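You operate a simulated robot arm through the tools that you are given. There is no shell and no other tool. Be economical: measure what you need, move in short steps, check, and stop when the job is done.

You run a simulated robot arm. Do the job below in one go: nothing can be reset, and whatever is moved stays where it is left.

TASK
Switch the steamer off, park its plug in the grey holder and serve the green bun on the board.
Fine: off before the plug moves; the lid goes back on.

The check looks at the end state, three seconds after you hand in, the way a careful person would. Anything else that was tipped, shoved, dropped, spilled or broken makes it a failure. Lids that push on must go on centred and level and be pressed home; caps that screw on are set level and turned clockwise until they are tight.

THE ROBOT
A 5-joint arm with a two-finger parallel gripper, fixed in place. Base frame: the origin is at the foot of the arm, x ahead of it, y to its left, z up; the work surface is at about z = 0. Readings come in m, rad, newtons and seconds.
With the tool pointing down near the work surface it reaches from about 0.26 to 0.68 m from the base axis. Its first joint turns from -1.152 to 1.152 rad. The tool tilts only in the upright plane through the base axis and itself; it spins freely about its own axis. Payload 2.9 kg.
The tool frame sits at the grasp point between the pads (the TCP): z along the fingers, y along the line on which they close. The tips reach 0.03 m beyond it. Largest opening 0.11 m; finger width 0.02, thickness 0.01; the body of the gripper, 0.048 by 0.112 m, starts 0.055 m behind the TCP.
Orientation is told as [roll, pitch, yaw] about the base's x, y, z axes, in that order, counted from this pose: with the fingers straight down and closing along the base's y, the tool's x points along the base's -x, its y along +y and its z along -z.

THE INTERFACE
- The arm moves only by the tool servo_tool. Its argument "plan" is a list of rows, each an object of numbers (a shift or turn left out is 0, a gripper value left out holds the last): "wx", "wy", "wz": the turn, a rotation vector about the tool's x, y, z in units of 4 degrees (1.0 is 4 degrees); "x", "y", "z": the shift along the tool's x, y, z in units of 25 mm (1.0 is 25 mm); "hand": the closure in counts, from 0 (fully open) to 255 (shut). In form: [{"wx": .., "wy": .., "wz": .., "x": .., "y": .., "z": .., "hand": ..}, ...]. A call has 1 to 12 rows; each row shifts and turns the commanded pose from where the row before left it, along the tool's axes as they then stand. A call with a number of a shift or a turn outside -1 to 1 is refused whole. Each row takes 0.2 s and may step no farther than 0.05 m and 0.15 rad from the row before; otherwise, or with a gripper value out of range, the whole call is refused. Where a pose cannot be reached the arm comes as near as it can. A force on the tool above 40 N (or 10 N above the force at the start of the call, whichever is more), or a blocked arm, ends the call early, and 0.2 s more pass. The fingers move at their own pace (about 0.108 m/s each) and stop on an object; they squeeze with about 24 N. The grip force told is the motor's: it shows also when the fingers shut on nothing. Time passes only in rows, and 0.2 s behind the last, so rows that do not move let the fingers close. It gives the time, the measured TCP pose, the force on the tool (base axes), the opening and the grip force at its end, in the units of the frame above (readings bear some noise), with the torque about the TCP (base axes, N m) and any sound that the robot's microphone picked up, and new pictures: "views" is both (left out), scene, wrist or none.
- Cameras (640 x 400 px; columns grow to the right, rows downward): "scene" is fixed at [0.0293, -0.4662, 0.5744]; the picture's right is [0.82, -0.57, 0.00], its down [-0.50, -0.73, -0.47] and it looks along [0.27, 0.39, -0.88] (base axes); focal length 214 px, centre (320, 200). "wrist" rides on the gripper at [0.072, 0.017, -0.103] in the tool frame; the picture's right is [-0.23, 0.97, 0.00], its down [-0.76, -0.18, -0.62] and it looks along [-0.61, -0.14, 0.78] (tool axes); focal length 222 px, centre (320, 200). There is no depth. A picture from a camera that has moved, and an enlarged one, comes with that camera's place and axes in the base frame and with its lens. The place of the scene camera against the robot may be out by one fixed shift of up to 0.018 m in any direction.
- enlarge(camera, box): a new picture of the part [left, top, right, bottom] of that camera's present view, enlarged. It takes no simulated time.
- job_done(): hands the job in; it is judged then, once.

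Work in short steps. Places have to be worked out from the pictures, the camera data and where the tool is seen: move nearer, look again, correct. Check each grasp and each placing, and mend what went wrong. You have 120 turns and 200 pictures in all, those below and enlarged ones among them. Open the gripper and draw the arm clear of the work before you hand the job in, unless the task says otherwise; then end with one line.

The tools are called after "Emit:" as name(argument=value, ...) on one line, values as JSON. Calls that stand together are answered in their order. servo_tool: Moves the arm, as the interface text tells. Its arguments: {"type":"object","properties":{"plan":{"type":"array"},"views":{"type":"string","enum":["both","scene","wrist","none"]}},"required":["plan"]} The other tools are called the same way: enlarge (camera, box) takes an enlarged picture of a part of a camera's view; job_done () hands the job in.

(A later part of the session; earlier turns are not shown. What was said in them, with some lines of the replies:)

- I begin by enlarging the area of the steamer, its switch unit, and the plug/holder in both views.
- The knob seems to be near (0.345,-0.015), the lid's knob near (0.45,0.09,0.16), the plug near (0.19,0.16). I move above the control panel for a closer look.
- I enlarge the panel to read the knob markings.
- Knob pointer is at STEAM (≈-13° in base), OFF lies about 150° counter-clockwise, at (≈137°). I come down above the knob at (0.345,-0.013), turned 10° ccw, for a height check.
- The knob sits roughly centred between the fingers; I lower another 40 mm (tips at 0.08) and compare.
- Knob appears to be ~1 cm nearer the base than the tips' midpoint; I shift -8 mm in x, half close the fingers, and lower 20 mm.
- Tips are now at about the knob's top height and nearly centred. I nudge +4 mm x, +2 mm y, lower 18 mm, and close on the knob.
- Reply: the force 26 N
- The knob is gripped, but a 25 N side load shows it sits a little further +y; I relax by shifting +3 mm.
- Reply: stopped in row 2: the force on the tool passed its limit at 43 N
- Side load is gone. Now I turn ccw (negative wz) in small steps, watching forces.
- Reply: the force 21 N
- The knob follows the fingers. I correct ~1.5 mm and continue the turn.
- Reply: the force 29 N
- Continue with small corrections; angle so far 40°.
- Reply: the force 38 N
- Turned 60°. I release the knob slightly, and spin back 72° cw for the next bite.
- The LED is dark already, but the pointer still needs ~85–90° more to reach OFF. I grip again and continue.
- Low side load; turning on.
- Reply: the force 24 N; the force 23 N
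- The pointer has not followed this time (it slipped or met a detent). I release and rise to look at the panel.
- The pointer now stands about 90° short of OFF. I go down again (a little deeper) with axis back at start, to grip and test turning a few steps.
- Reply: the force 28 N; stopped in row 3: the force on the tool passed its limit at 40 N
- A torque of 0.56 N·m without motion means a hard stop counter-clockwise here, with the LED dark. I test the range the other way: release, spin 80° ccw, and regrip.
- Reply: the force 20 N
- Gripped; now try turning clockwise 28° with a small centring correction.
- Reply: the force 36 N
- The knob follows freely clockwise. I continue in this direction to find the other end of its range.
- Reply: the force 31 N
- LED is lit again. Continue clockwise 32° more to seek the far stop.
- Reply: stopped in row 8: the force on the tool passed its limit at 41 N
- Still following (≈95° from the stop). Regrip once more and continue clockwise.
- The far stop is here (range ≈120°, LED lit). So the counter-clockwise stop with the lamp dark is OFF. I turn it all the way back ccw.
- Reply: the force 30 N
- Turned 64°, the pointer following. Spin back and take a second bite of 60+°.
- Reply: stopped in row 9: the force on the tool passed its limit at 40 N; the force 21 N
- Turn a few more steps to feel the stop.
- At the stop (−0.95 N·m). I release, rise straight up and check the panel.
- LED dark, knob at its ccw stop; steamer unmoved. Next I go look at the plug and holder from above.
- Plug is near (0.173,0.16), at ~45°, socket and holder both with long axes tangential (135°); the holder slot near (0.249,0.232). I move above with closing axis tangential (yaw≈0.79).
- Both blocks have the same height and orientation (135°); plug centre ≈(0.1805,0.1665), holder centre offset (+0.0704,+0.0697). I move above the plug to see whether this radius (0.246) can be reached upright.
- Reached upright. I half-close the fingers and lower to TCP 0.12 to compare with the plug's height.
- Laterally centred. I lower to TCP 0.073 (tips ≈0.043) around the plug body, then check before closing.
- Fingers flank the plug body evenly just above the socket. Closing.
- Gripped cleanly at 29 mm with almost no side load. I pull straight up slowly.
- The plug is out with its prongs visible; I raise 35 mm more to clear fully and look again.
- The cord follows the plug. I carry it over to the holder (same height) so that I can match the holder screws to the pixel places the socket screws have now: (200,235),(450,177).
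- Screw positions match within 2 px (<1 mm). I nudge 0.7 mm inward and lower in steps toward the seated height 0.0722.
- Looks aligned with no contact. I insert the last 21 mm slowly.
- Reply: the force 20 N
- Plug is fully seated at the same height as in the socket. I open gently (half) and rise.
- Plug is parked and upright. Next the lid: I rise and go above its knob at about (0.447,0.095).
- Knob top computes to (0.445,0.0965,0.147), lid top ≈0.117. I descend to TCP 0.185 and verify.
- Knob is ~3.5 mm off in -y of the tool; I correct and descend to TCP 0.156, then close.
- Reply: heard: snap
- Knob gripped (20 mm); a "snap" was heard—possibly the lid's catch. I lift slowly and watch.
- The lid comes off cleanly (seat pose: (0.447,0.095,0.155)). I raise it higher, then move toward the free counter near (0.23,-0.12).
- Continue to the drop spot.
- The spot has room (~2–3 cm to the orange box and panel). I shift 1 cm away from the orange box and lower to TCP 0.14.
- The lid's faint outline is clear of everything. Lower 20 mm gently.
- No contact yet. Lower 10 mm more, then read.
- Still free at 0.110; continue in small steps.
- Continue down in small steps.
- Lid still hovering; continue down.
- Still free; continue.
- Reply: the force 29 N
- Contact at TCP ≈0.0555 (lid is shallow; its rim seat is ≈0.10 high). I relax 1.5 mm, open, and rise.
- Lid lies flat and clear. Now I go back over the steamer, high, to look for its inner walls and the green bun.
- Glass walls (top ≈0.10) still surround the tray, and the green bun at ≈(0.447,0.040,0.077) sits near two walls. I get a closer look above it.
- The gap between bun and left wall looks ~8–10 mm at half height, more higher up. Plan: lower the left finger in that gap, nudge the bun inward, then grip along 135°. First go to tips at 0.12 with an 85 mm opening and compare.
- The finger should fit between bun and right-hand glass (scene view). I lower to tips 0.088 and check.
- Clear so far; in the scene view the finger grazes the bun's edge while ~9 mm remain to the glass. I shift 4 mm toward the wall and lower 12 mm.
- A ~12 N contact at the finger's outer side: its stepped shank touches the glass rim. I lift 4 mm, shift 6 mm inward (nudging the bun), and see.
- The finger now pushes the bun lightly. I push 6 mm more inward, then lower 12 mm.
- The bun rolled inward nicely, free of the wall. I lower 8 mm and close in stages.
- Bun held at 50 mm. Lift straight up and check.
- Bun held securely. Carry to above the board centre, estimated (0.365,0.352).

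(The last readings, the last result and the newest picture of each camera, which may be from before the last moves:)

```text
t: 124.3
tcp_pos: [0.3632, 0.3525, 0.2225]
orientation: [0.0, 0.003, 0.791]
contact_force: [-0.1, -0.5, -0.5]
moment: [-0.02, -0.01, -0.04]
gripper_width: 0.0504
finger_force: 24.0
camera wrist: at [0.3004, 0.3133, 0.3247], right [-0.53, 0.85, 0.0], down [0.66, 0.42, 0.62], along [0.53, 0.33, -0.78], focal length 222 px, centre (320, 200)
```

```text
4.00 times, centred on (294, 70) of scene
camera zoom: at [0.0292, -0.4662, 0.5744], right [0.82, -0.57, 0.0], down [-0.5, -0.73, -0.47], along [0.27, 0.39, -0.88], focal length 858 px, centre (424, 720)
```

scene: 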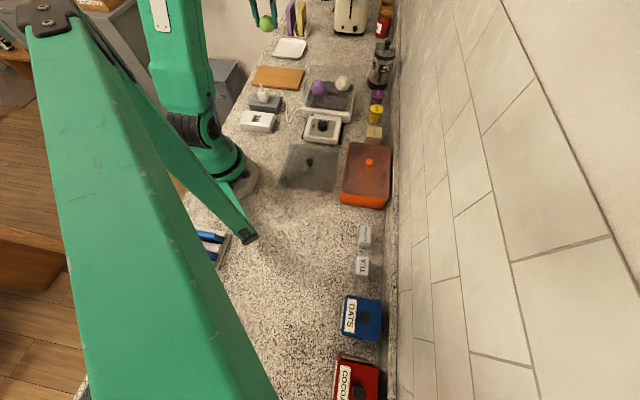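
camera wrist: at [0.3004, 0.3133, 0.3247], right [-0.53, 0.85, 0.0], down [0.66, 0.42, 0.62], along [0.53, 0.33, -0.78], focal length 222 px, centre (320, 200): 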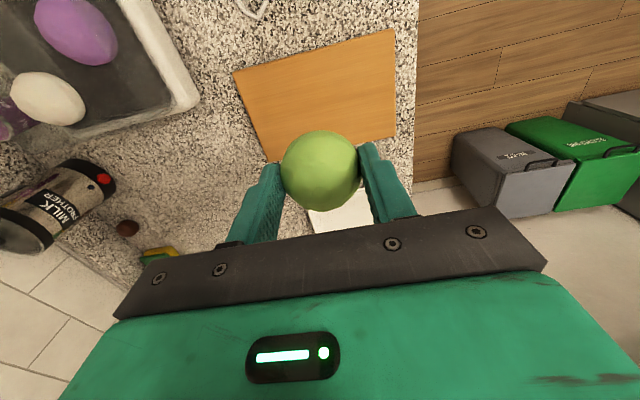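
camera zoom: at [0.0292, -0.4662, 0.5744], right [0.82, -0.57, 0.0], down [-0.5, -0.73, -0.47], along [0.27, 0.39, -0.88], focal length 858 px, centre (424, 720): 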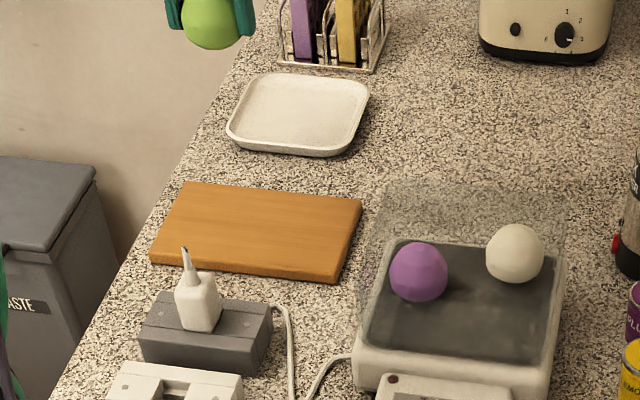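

Board centre measured at (0.367,0.354): well placed. Lower to TCP 0.08, then slowly.

Emit:
servo_tool(plan=[{"z": 0.9, "x": -0.08}, {"z": 0.9}, {"z": 0.9}, {"z": 0.9}, {"z": 0.9}, {"z": 0.7}, {"z": 0.5}, {}])

Emit:
enlarge(camera="scene", box=[240, 40, 320, 100])

```text
t: 126.1
tcp_pos: [0.3639, 0.3522, 0.0801]
orientation: [-0.002, 0.005, 0.791]
contact_force: [0.0, -0.7, -1.0]
moment: [-0.01, 0.02, 0.0]
gripper_width: 0.0503
finger_force: 24.2
camera wrist: at [0.3017, 0.3134, 0.1822], right [-0.53, 0.85, 0.0], down [0.66, 0.42, 0.62], along [0.53, 0.33, -0.78], focal length 222 px, centre (320, 200)
```

scene: 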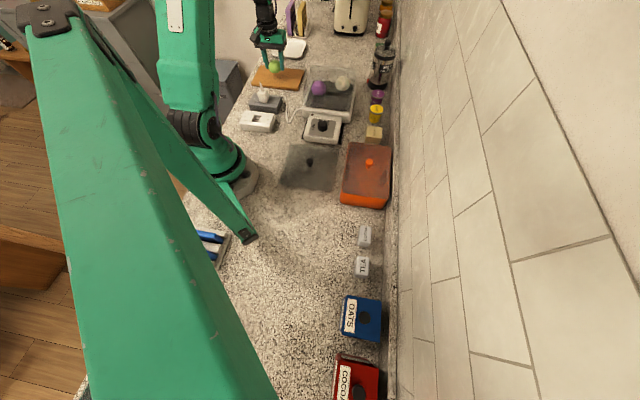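
wrist: 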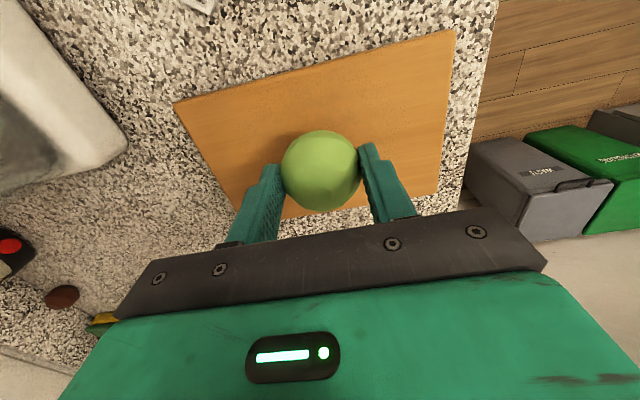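

```text
6.67 times, centred on (280, 70) of scene
camera zoom: at [0.0293, -0.4662, 0.5744], right [0.82, -0.57, 0.0], down [-0.5, -0.73, -0.47], along [0.27, 0.39, -0.88], focal length 1430 px, centre (587, 1067)
```

zoom: 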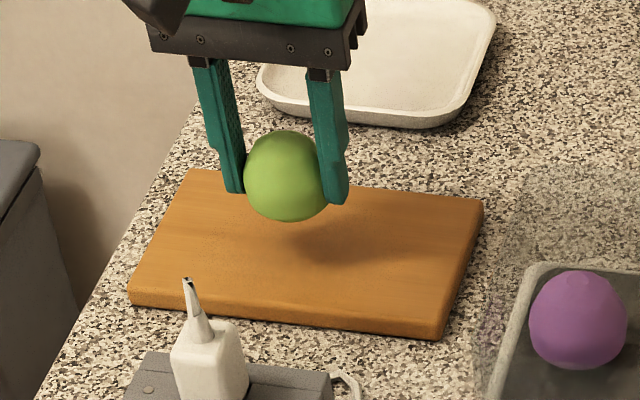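

Hovering ~2 cm above the board. Slowly down with force checks.

Emit:
servo_tool(plan=[{"z": 0.2}, {"z": 0.2}, {}], views="none")

Emit:
servo_tool(plan=[{"z": 0.12}, {"z": 0.12}, {}], views="none")

Emit:
enlarge(camera="scene", box=[240, 40, 320, 100])

```text
t: 126.9
tcp_pos: [0.365, 0.3521, 0.0698]
orientation: [0.0, 0.004, 0.789]
contact_force: [-0.5, 0.0, -0.7]
moment: [0.0, 0.0, -0.01]
gripper_width: 0.0502
finger_force: 24.0
```

```text
t: 127.7
tcp_pos: [0.3643, 0.3525, 0.0641]
orientation: [0.001, 0.004, 0.792]
contact_force: [0.1, -0.3, -0.8]
moment: [0.0, 0.02, 0.01]
gripper_width: 0.0503
finger_force: 24.3
```

```text
6.67 times, centred on (280, 70) of scene
camera zoom: at [0.0293, -0.4662, 0.5744], right [0.82, -0.57, 0.0], down [-0.5, -0.73, -0.47], along [0.27, 0.39, -0.88], focal length 1430 px, centre (587, 1067)
```

zoom: 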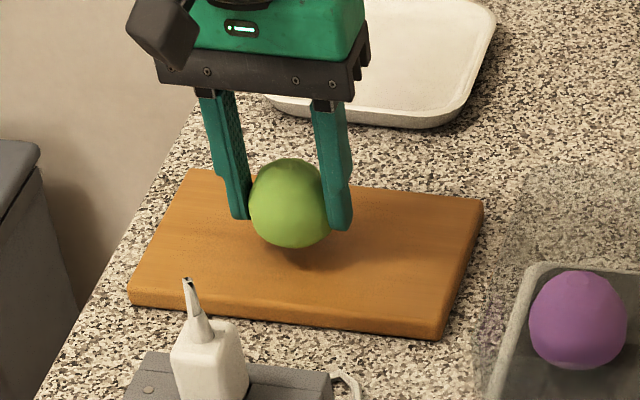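

Emit:
servo_tool(plan=[{"z": 0.1}, {"z": 0.1}, {}], views="none")

Emit:
servo_tool(plan=[{"z": 0.08}, {"z": 0.06}, {}], views="none")

Emit:
enlarge(camera="scene", box=[240, 40, 320, 100])

```text
t: 128.5
tcp_pos: [0.3637, 0.353, 0.0597]
orientation: [0.0, 0.003, 0.792]
contact_force: [-0.4, -0.8, -1.6]
moment: [-0.04, -0.01, 0.03]
gripper_width: 0.0503
finger_force: 23.7
```

```text
t: 129.3
tcp_pos: [0.3643, 0.3528, 0.0563]
orientation: [-0.001, 0.004, 0.79]
contact_force: [-0.3, 0.3, -1.2]
moment: [-0.01, -0.02, 0.01]
gripper_width: 0.05
finger_force: 24.3
```

```text
6.67 times, centred on (280, 70) of scene
camera zoom: at [0.0293, -0.4662, 0.5744], right [0.82, -0.57, 0.0], down [-0.5, -0.73, -0.47], along [0.27, 0.39, -0.88], focal length 1430 px, centre (587, 1067)
```

zoom: 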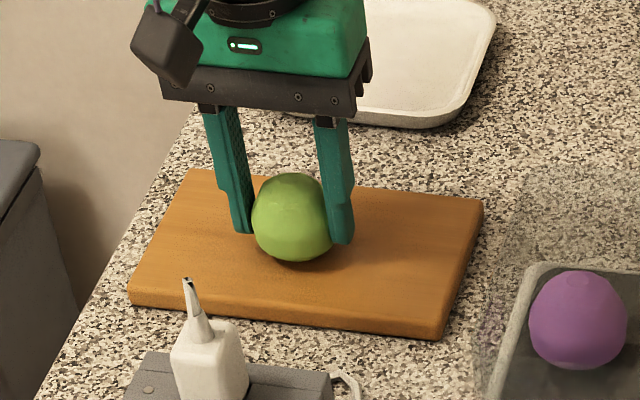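

Shadow nearly closed; a few more millimetres.

Emit:
servo_tool(plan=[{"z": 0.08}, {"z": 0.04}, {}], views="none")

Emit:
servo_tool(plan=[{"z": 0.06}, {"z": 0.04}, {}], views="none")

```text
t: 130.1
tcp_pos: [0.3635, 0.3536, 0.0525]
orientation: [-0.001, 0.003, 0.789]
contact_force: [-0.1, 0.5, -0.4]
moment: [0.0, 0.04, -0.02]
gripper_width: 0.0505
finger_force: 24.1
```

```text
t: 130.9
tcp_pos: [0.365, 0.3527, 0.0521]
orientation: [0.0, 0.001, 0.79]
contact_force: [-5.6, -6.9, 22.3]
moment: [-0.26, 0.26, -0.05]
gripper_width: 0.05
finger_force: 23.9
```

Contact reached. I back off 1 mm and open gently, then check before rising.

Emit:
servo_tool(plan=[{"z": -0.05}, {"hand": 130}, {"hand": 115}, {"hand": 90}, {"hand": 60}, {}, {}], views="wrist")

Emit:
enlarge(camera="scene", box=[240, 40, 320, 100])

```text
t: 132.5
tcp_pos: [0.3628, 0.353, 0.0523]
orientation: [-0.001, 0.004, 0.791]
contact_force: [-0.2, 0.6, 0.3]
moment: [0.02, 0.02, 0.0]
gripper_width: 0.0842
finger_force: 0.1
camera wrist: at [0.3017, 0.314, 0.1539], right [-0.53, 0.85, 0.0], down [0.66, 0.42, 0.62], along [0.53, 0.33, -0.78], focal length 222 px, centre (320, 200)
```

wrist: 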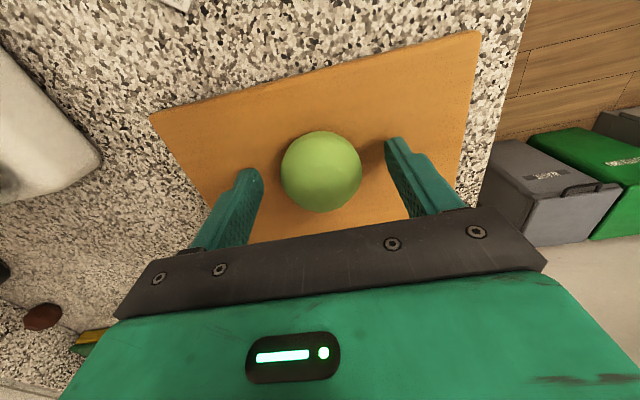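

```text
6.67 times, centred on (280, 70) of scene
camera zoom: at [0.0293, -0.4662, 0.5744], right [0.82, -0.57, 0.0], down [-0.5, -0.73, -0.47], along [0.27, 0.39, -0.88], focal length 1430 px, centre (587, 1067)
```

zoom: 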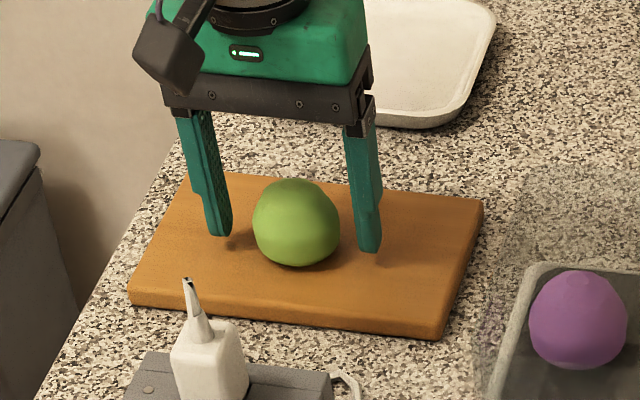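

Bun rests on the board, stable. I rise and go back to the lid at (0.224,-0.109).

Emit:
servo_tool(plan=[{"z": -0.6}, {"z": -0.9}, {"z": -1}, {"z": -1}, {"z": -1}, {"z": -1}, {"z": -1}, {"z": -1}, {"z": -0.8}, {}], views="scene")

Emit:
servo_tool(plan=[{"x": 0.85, "y": -0.453}, {"x": 0.85, "y": -0.453}, {"x": 0.85, "y": -0.453}, {"x": 0.85, "y": -0.453}, {"x": 0.85, "y": -0.453}, {"x": 0.85, "y": -0.453}, {"x": 0.85, "y": -0.453}, {"x": 0.85, "y": -0.453}, {"x": 0.85, "y": -0.453}, {"x": 0.85, "y": -0.453}], views="none")

Emit:
servo_tool(plan=[{"x": 0.85, "y": -0.453, "hand": 110}, {"x": 0.85, "y": -0.453}, {"x": 0.85, "y": -0.453}, {"x": 0.85, "y": -0.453}, {"x": 0.85, "y": -0.453}, {"x": 0.85, "y": -0.453}, {"x": 0.85, "y": -0.453}, {"x": 0.85, "y": -0.453}, {"x": 0.85, "y": -0.453}, {"x": 0.85, "y": -0.453}, {}], views="wrist")

```text
t: 134.7
tcp_pos: [0.3654, 0.3538, 0.2591]
orientation: [0.0, 0.004, 0.791]
contact_force: [0.5, 0.2, 0.1]
moment: [0.02, -0.03, -0.03]
gripper_width: 0.0844
finger_force: 0.0
```

scene: 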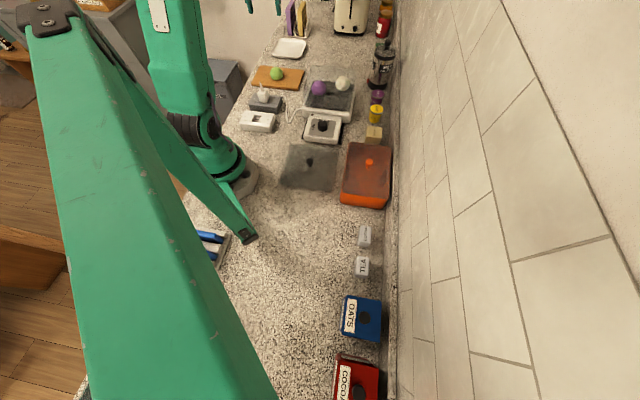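

```text
t: 136.9
tcp_pos: [0.2973, 0.1216, 0.2595]
orientation: [0.002, 0.003, 0.793]
contact_force: [0.6, 0.7, 0.4]
moment: [0.02, -0.01, -0.01]
gripper_width: 0.084
finger_force: 0.0
```

```text
t: 139.3
tcp_pos: [0.2286, -0.1089, 0.259]
orientation: [0.005, 0.002, 0.794]
contact_force: [-0.3, 0.4, -0.4]
moment: [-0.01, 0.01, 0.02]
gripper_width: 0.0626
finger_force: 0.0
camera wrist: at [0.1658, -0.1478, 0.362], right [-0.53, 0.85, 0.0], down [0.66, 0.42, 0.62], along [0.52, 0.33, -0.78], focal length 222 px, centre (320, 200)
```

wrist: 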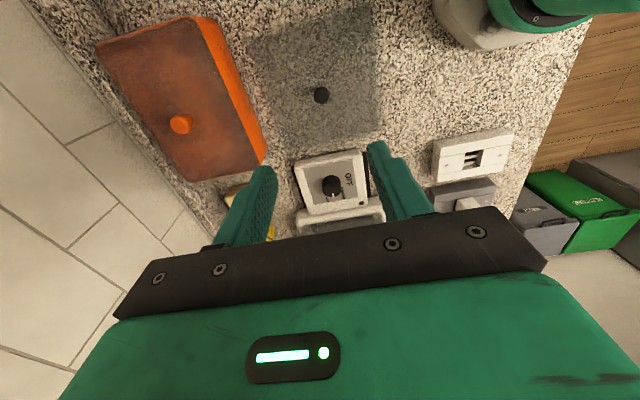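

Align exactly with the release pose (0.2244,-0.1096) and descend to 0.0565.

Emit:
servo_tool(plan=[{"x": 0.14, "y": 0.1, "wz": 0.04, "z": 0.6}, {"z": 0.9}, {"z": 0.9}, {"z": 0.9}, {"z": 0.9}, {"z": 0.9}, {"z": 0.9}, {"z": 0.9}, {}])

Emit:
enlarge(camera="scene", box=[270, 110, 350, 170])

```text
t: 141.3
tcp_pos: [0.2238, -0.1098, 0.0867]
orientation: [0.002, 0.002, 0.788]
contact_force: [0.1, 0.2, 1.0]
moment: [-0.02, -0.01, 0.03]
gripper_width: 0.0625
finger_force: 0.0
camera wrist: at [0.1605, -0.1485, 0.1889], right [-0.53, 0.85, 0.0], down [0.67, 0.41, 0.62], along [0.53, 0.33, -0.78], focal length 222 px, centre (320, 200)
```

scene: 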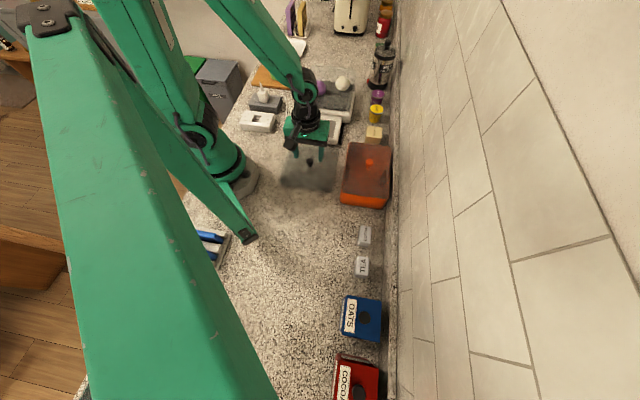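
wrist: 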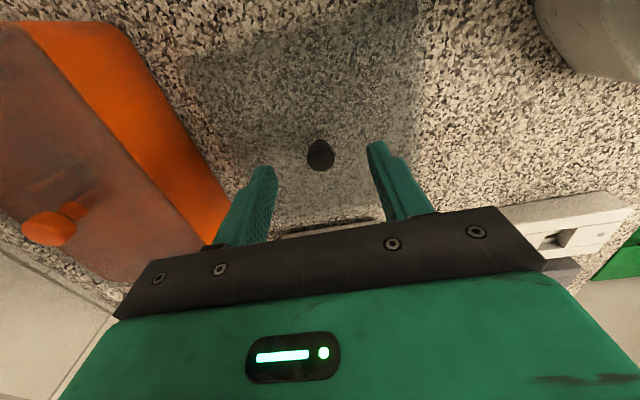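

```text
6.67 times, centred on (310, 140) of scene
camera zoom: at [0.0293, -0.4662, 0.5744], right [0.82, -0.57, 0.0], down [-0.5, -0.73, -0.47], along [0.27, 0.39, -0.88], focal length 1430 px, centre (387, 600)
```

zoom: 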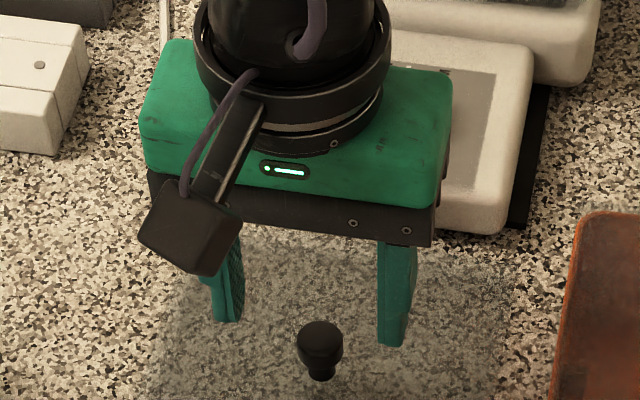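

Aligned. Lower 30 mm and close on the knob.

Emit:
servo_tool(plan=[{"z": 0.6}, {"z": 0.4}, {"z": 0.2}, {}, {"hand": 255}, {}, {}], views="none")

Emit:
servo_tool(plan=[{"z": -0.2}, {"z": -0.4}, {"z": -0.6}, {"z": -0.9}, {"z": -1}, {"z": -1}, {"z": -1}, {"z": -1}, {"z": -1}, {"z": -1}, {"z": -1}, {}])

Emit:
enlarge(camera="scene", box=[240, 50, 400, 200])

```text
t: 142.9
tcp_pos: [0.2233, -0.1082, 0.0566]
orientation: [0.006, 0.002, 0.789]
contact_force: [-0.5, -0.1, 0.4]
moment: [-0.01, -0.02, 0.03]
gripper_width: 0.0202
finger_force: 24.1
```

```text
t: 145.5
tcp_pos: [0.2242, -0.107, 0.2849]
orientation: [0.003, 0.002, 0.788]
contact_force: [-0.5, 0.3, -1.6]
moment: [-0.04, 0.02, 0.0]
gripper_width: 0.0202
finger_force: 24.0
camera wrist: at [0.1614, -0.1474, 0.387], right [-0.53, 0.85, 0.0], down [0.67, 0.41, 0.62], along [0.53, 0.33, -0.78], focal length 222 px, centre (320, 200)
```

scene: 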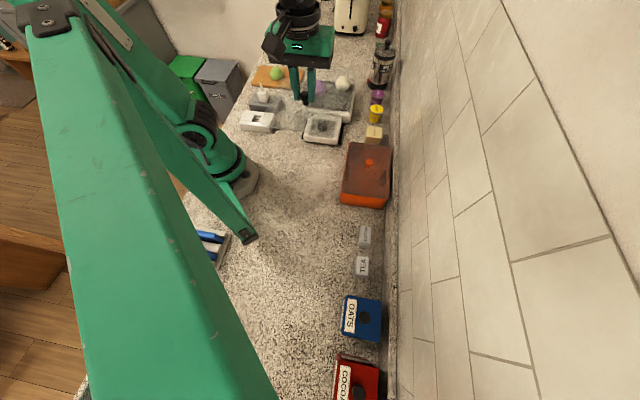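
wrist: 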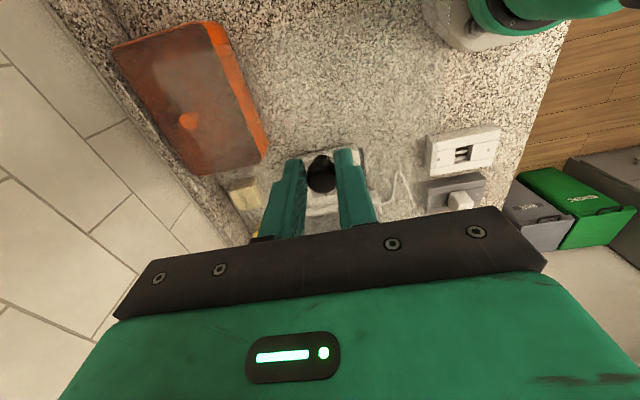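

```text
2.67 times, centred on (320, 125) of scene
camera zoom: at [0.0293, -0.4662, 0.5744], right [0.82, -0.57, 0.0], down [-0.5, -0.73, -0.47], along [0.27, 0.39, -0.88], focal length 572 px, centre (320, 400)
```

zoom: 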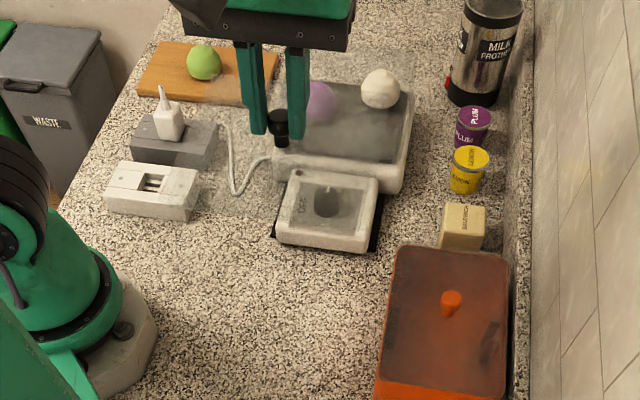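

Lid held level. Carry it back toward the seat pose (0.447,0.0948).

Emit:
servo_tool(plan=[{"x": -0.9, "y": -0.05}, {"x": -0.9, "y": -0.05}, {"x": -0.9, "y": -0.05}, {"x": -0.9, "y": -0.05}, {"x": -0.9, "y": -0.05}, {"x": -0.9, "y": -0.05}, {"x": -0.9, "y": -0.05}, {"x": -0.9, "y": -0.05}, {"x": -0.9, "y": -0.05}, {"x": -0.9, "y": -0.05}, {}], views="none")

Emit:
servo_tool(plan=[{"x": -0.9, "y": -0.03}, {"x": -0.9, "y": -0.03}, {"x": -0.9, "y": -0.03}, {"x": -0.36}, {"wz": -0.03}, {}, {}])

```text
t: 147.9
tcp_pos: [0.3918, 0.0443, 0.2831]
orientation: [0.002, 0.003, 0.791]
contact_force: [-0.6, 0.7, -1.3]
moment: [0.02, 0.02, 0.02]
gripper_width: 0.0201
finger_force: 24.3
```

```text
t: 149.5
tcp_pos: [0.4463, 0.0962, 0.2832]
orientation: [0.003, 0.004, 0.791]
contact_force: [0.2, -0.5, -0.1]
moment: [0.0, 0.01, -0.01]
gripper_width: 0.0203
finger_force: 23.7
camera wrist: at [0.3841, 0.0565, 0.3859], right [-0.53, 0.85, 0.0], down [0.66, 0.42, 0.62], along [0.52, 0.33, -0.78], focal length 222 px, centre (320, 200)
```

scene: 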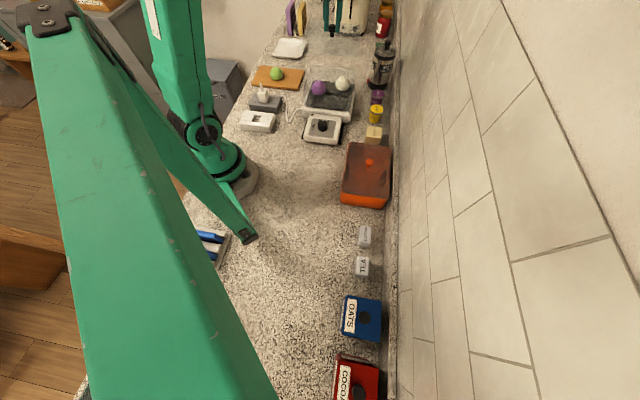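
wrist: 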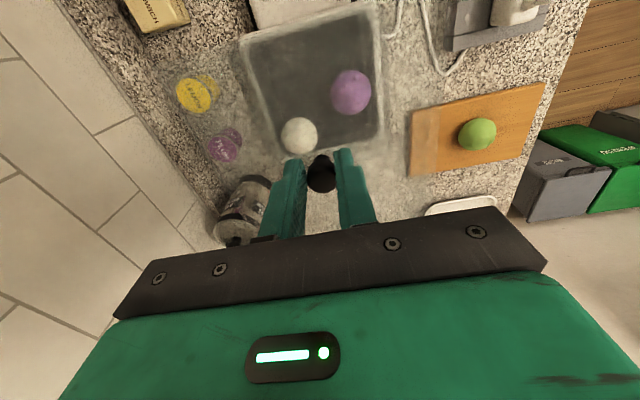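

Over the steamer. I lower to TCP 0.175, then compare with the lift pose.

Emit:
servo_tool(plan=[{"y": -0.04, "z": 0.7}, {"z": 0.8}, {"z": 0.8}, {"z": 0.8}, {"z": 0.7}, {"z": 0.5}, {}, {}])

Emit:
enlarge(camera="scene", box=[280, 40, 376, 120])

Emit:
enlarge(camera="wrist", box=[140, 0, 460, 200])

```text
t: 151.3
tcp_pos: [0.4461, 0.0951, 0.1758]
orientation: [0.003, 0.004, 0.792]
contact_force: [-0.2, -0.5, -1.0]
moment: [0.03, -0.01, -0.03]
gripper_width: 0.0201
finger_force: 23.4
camera wrist: at [0.3839, 0.0556, 0.2785], right [-0.53, 0.85, 0.0], down [0.66, 0.42, 0.62], along [0.52, 0.33, -0.78], focal length 222 px, centre (320, 200)
```

scene: 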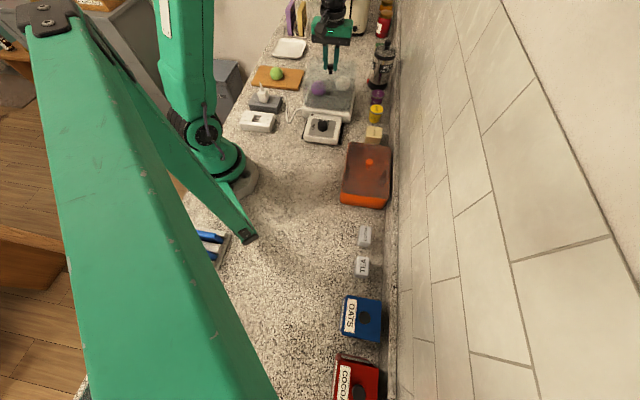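
wrist: 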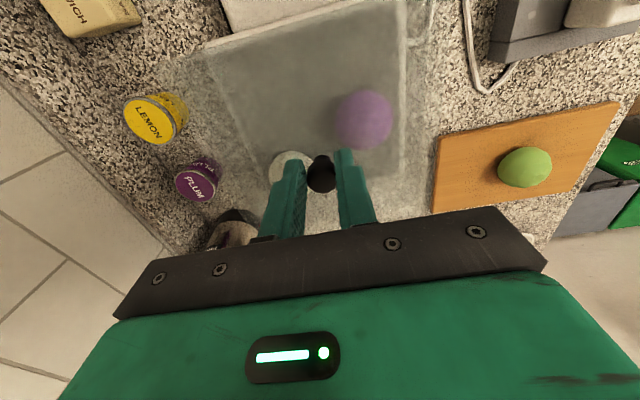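

```text
5.00 times, centred on (328, 80) of scene
camera zoom: at [0.0293, -0.4662, 0.5744], right [0.82, -0.57, 0.0], down [-0.5, -0.73, -0.47], along [0.27, 0.39, -0.88], focal length 1072 px, centre (280, 800)
```

zoom: 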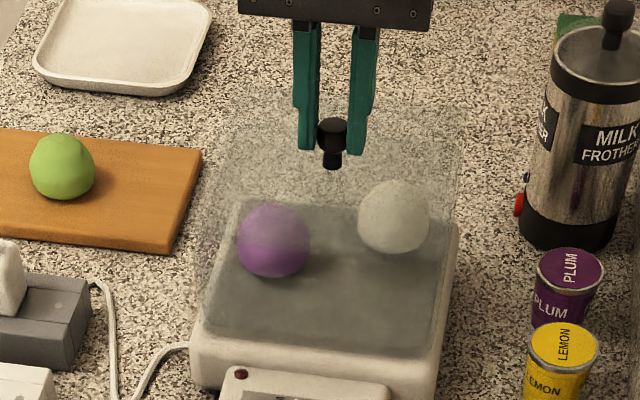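

```text
2.00 times, centred on (300, 100) of wrist
camera zoom: at [0.3839, 0.0556, 0.2785], right [-0.53, 0.85, 0.0], down [0.66, 0.42, 0.62], along [0.52, 0.33, -0.78], focal length 444 px, centre (360, 400)
```

zoom: 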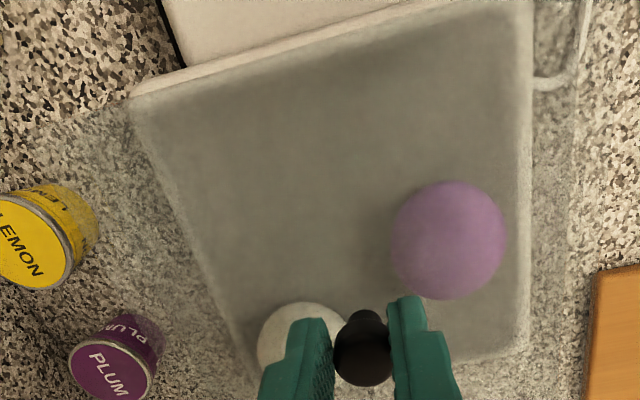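

Alignment matches. I lower slowly to the seat height.

Emit:
servo_tool(plan=[{"z": 0.2}, {"z": 0.2}, {"z": 0.15}, {}], views="none")

Emit:
servo_tool(plan=[{"z": 0.1}, {"z": 0.1}, {}], views="none")

```text
t: 152.3
tcp_pos: [0.4483, 0.0952, 0.1623]
orientation: [0.002, 0.004, 0.789]
contact_force: [-0.3, -0.5, -0.8]
moment: [0.01, -0.01, 0.02]
gripper_width: 0.0201
finger_force: 24.4
```

```text
t: 153.1
tcp_pos: [0.4462, 0.0945, 0.1584]
orientation: [0.003, 0.003, 0.793]
contact_force: [1.2, -1.1, 0.6]
moment: [0.12, -0.06, -0.1]
gripper_width: 0.0201
finger_force: 24.4
```

Light contact begins. Press on gently 2.5 mm at a time.

Emit:
servo_tool(plan=[{"z": 0.1}, {}], views="none")

Emit:
enlarge(camera="scene", box=[280, 40, 376, 120])

```text
t: 153.7
tcp_pos: [0.4473, 0.0928, 0.155]
orientation: [0.002, 0.004, 0.787]
contact_force: [1.7, -22.2, 8.5]
moment: [-0.55, 0.01, -0.12]
gripper_width: 0.0202
finger_force: 24.2
heard: snap
```

```text
5.00 times, centred on (328, 80) of scene
camera zoom: at [0.0292, -0.4663, 0.5744], right [0.82, -0.57, 0.0], down [-0.5, -0.73, -0.47], along [0.27, 0.39, -0.88], focal length 1072 px, centre (280, 800)
```

zoom: 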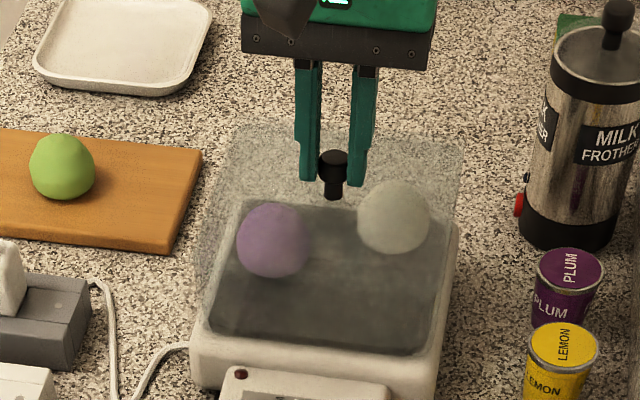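

A snap: the lid has latched at the original height 0.155. I release to relieve the side load, and look.

Emit:
servo_tool(plan=[{"hand": 110}, {}, {"z": -0.5}, {"z": -0.5}, {"z": -0.6}, {}])

Emit:
enlarge(camera="scene", box=[280, 40, 376, 120])

Emit:
enlarge(camera="wrist", box=[140, 0, 460, 200])

```text
t: 155.1
tcp_pos: [0.4471, 0.0954, 0.1949]
orientation: [0.002, 0.003, 0.791]
contact_force: [0.2, 0.3, 0.1]
moment: [-0.02, 0.04, -0.01]
gripper_width: 0.0625
finger_force: 0.2
camera wrist: at [0.3849, 0.0559, 0.2973], right [-0.53, 0.85, 0.0], down [0.66, 0.42, 0.62], along [0.52, 0.33, -0.78], focal length 222 px, centre (320, 200)
```

scene: 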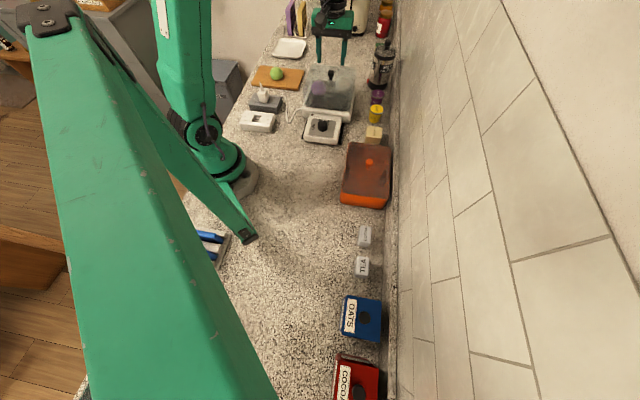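
wrist: 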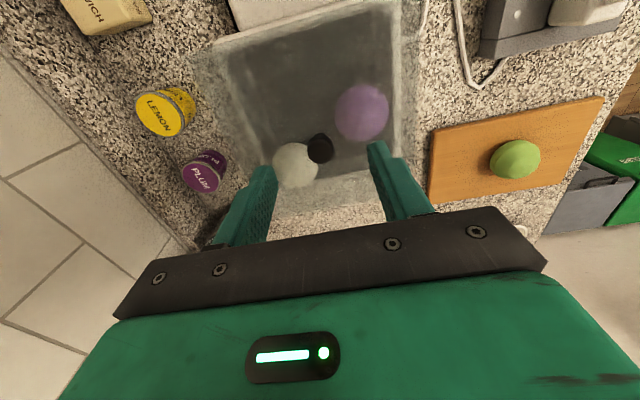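

```text
5.00 times, centred on (328, 80) of scene
camera zoom: at [0.0293, -0.4662, 0.5744], right [0.82, -0.57, 0.0], down [-0.5, -0.73, -0.47], along [0.27, 0.39, -0.88], focal length 1072 px, centre (280, 800)
```

zoom: 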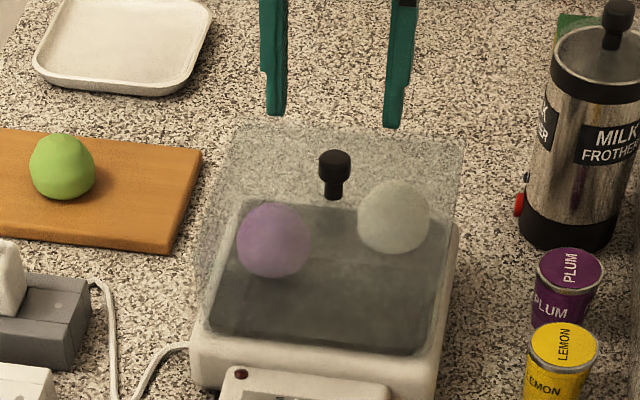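

```text
2.00 times, centred on (300, 100) of wrist
camera zoom: at [0.3849, 0.0559, 0.2973], right [-0.53, 0.85, 0.0], down [0.66, 0.42, 0.62], along [0.52, 0.33, -0.78], focal length 444 px, centre (360, 400)
```

zoom: 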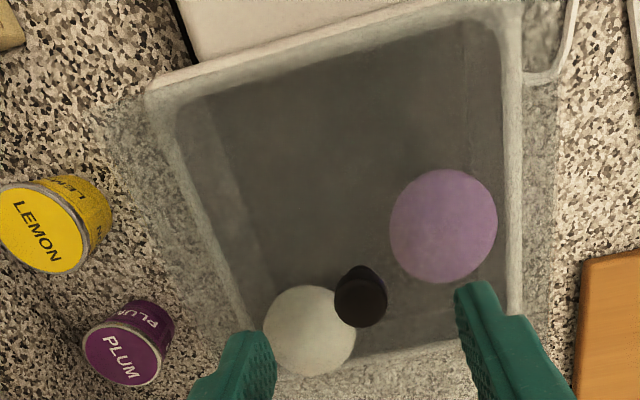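

Lid knob is at exactly its original pixel place. I give one confirming press on the knob with closed fingers.

Emit:
servo_tool(plan=[{"hand": 255}, {}, {}, {"z": 0.3}, {"z": 0.2}, {}], views="none")

Emit:
servo_tool(plan=[{"z": 0.1}, {"z": 0.1}, {}], views="none")

```text
t: 156.5
tcp_pos: [0.4474, 0.095, 0.1825]
orientation: [0.0, 0.003, 0.791]
contact_force: [-0.4, 0.0, 0.1]
moment: [-0.02, -0.01, 0.0]
gripper_width: 0.0001
finger_force: 24.4
```

```text
t: 157.3
tcp_pos: [0.4463, 0.0952, 0.1772]
orientation: [0.002, 0.003, 0.792]
contact_force: [-0.3, 0.4, 0.0]
moment: [0.0, 0.02, 0.04]
gripper_width: 0.0
finger_force: 23.6
```

Emit:
servo_tool(plan=[{"z": 0.08}, {}], views="none")

Emit:
servo_tool(plan=[{"z": 0.08}, {}], views="none")

Emit:
servo_tool(plan=[{"z": 0.08}, {}], views="none")

```text
t: 157.9
tcp_pos: [0.4475, 0.0958, 0.1756]
orientation: [0.002, 0.003, 0.791]
contact_force: [0.0, 0.2, -0.9]
moment: [-0.04, -0.01, -0.03]
gripper_width: 0.0
finger_force: 24.0
```

```text
t: 158.5
tcp_pos: [0.447, 0.0949, 0.174]
orientation: [0.002, 0.003, 0.791]
contact_force: [-0.2, -0.2, -0.5]
moment: [-0.01, 0.01, -0.01]
gripper_width: 0.0
finger_force: 24.0
```

```text
t: 159.1
tcp_pos: [0.4465, 0.0953, 0.1723]
orientation: [0.002, 0.003, 0.79]
contact_force: [-0.6, 0.4, 0.9]
moment: [0.01, 0.01, 0.02]
gripper_width: 0.0001
finger_force: 24.3
```

Contact should come shortly; continue in 2 mm steps.

Emit:
servo_tool(plan=[{"z": 0.08}, {}], views="none")

Emit:
servo_tool(plan=[{"z": 0.08}, {}], views="none")

Emit:
servo_tool(plan=[{"z": 0.06}, {}], views="none")

```text
t: 159.7
tcp_pos: [0.4469, 0.0947, 0.1689]
orientation: [0.002, 0.005, 0.791]
contact_force: [-1.0, 0.7, -0.1]
moment: [0.01, -0.02, 0.01]
gripper_width: 0.0
finger_force: 24.6
```

```text
t: 160.3
tcp_pos: [0.4456, 0.0952, 0.1686]
orientation: [0.004, 0.004, 0.791]
contact_force: [0.5, 0.0, 0.6]
moment: [-0.02, -0.05, -0.01]
gripper_width: 0.0001
finger_force: 24.2
```

```text
t: 160.9
tcp_pos: [0.4464, 0.0946, 0.1674]
orientation: [0.002, 0.001, 0.792]
contact_force: [-6.6, -0.3, 16.3]
moment: [0.0, 0.18, 0.01]
gripper_width: 0.0001
finger_force: 24.0
```

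16 N press, no further travel: lid is home. I rise, open, draw clear and inspect everything.

Emit:
servo_tool(plan=[{"z": -0.4}, {"z": -0.8}, {"z": -1}, {"z": -1}, {"z": -1}, {"z": -1, "hand": 0}, {"z": -1}, {"z": -1}, {"x": 1}, {"x": 1}, {"x": 1}, {}])

Emit:
enlarge(camera="scene", box=[220, 40, 400, 152])

Emit:
enlarge(camera="wrist", box=[200, 0, 620, 240])

```text
t: 163.5
tcp_pos: [0.3948, 0.0413, 0.3458]
orientation: [0.002, 0.003, 0.789]
contact_force: [-0.4, 0.2, -0.1]
moment: [-0.01, -0.02, 0.0]
gripper_width: 0.11
finger_force: 0.0
camera wrist: at [0.3319, 0.0019, 0.4491], right [-0.53, 0.85, 0.0], down [0.66, 0.42, 0.62], along [0.52, 0.33, -0.78], focal length 222 px, centre (320, 200)
```

scene: 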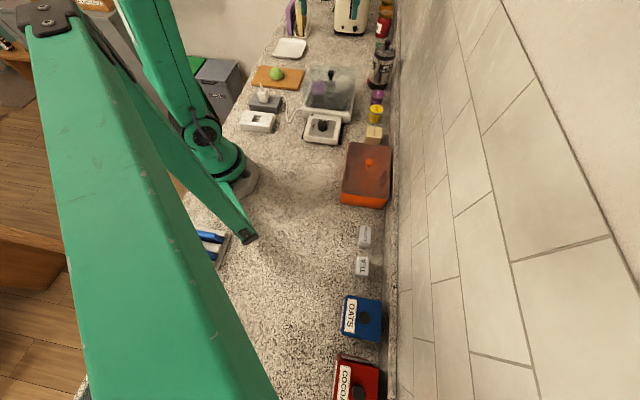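
wrist: 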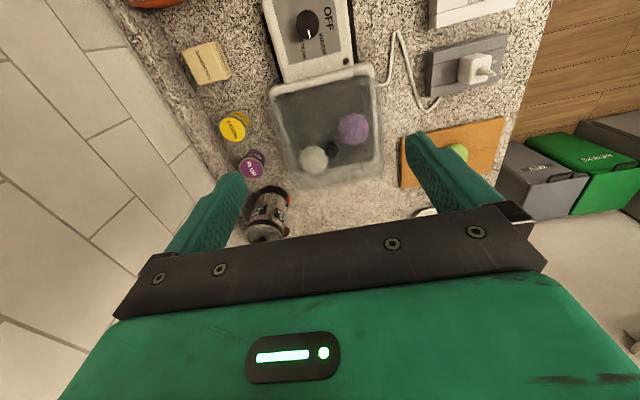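

```text
3.56 times, centred on (310, 96) of scene
camera zoom: at [0.0292, -0.4662, 0.5744], right [0.82, -0.57, 0.0], down [-0.5, -0.73, -0.47], along [0.27, 0.39, -0.88], focal length 763 px, centre (356, 570)
```

zoom: 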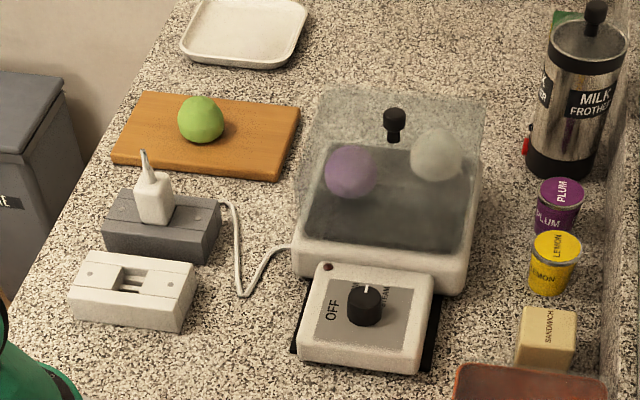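

```text
1.52 times, centred on (410, 120) of wrist
camera zoom: at [0.3319, 0.0019, 0.4491], right [-0.53, 0.85, 0.0], down [0.66, 0.42, 0.62], along [0.52, 0.33, -0.78], focal length 338 px, centre (183, 322)
```

zoom: 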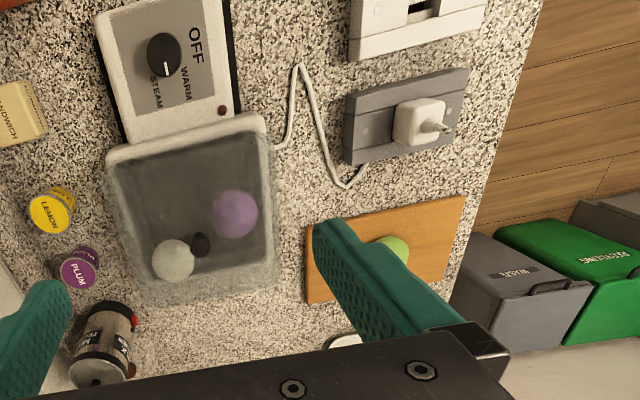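

The lamp is dark with the knob against its counter-clockwise stop, the plug is parked in the grey holder, the bun is on the board and the lid is seated. The arm is clear and the gripper open, so I hand in.

Emit:
job_done()

```text
The job is handed in.
```

I turned the steamer off before moving the plug, parked the plug in the grey holder, put the green bun on the board and snapped the lid back on; one doubt is that the knob's white mark stops about 90° short of the "OFF" label, though the knob is hard against its counter-clockwise stop and the lamp went dark there.
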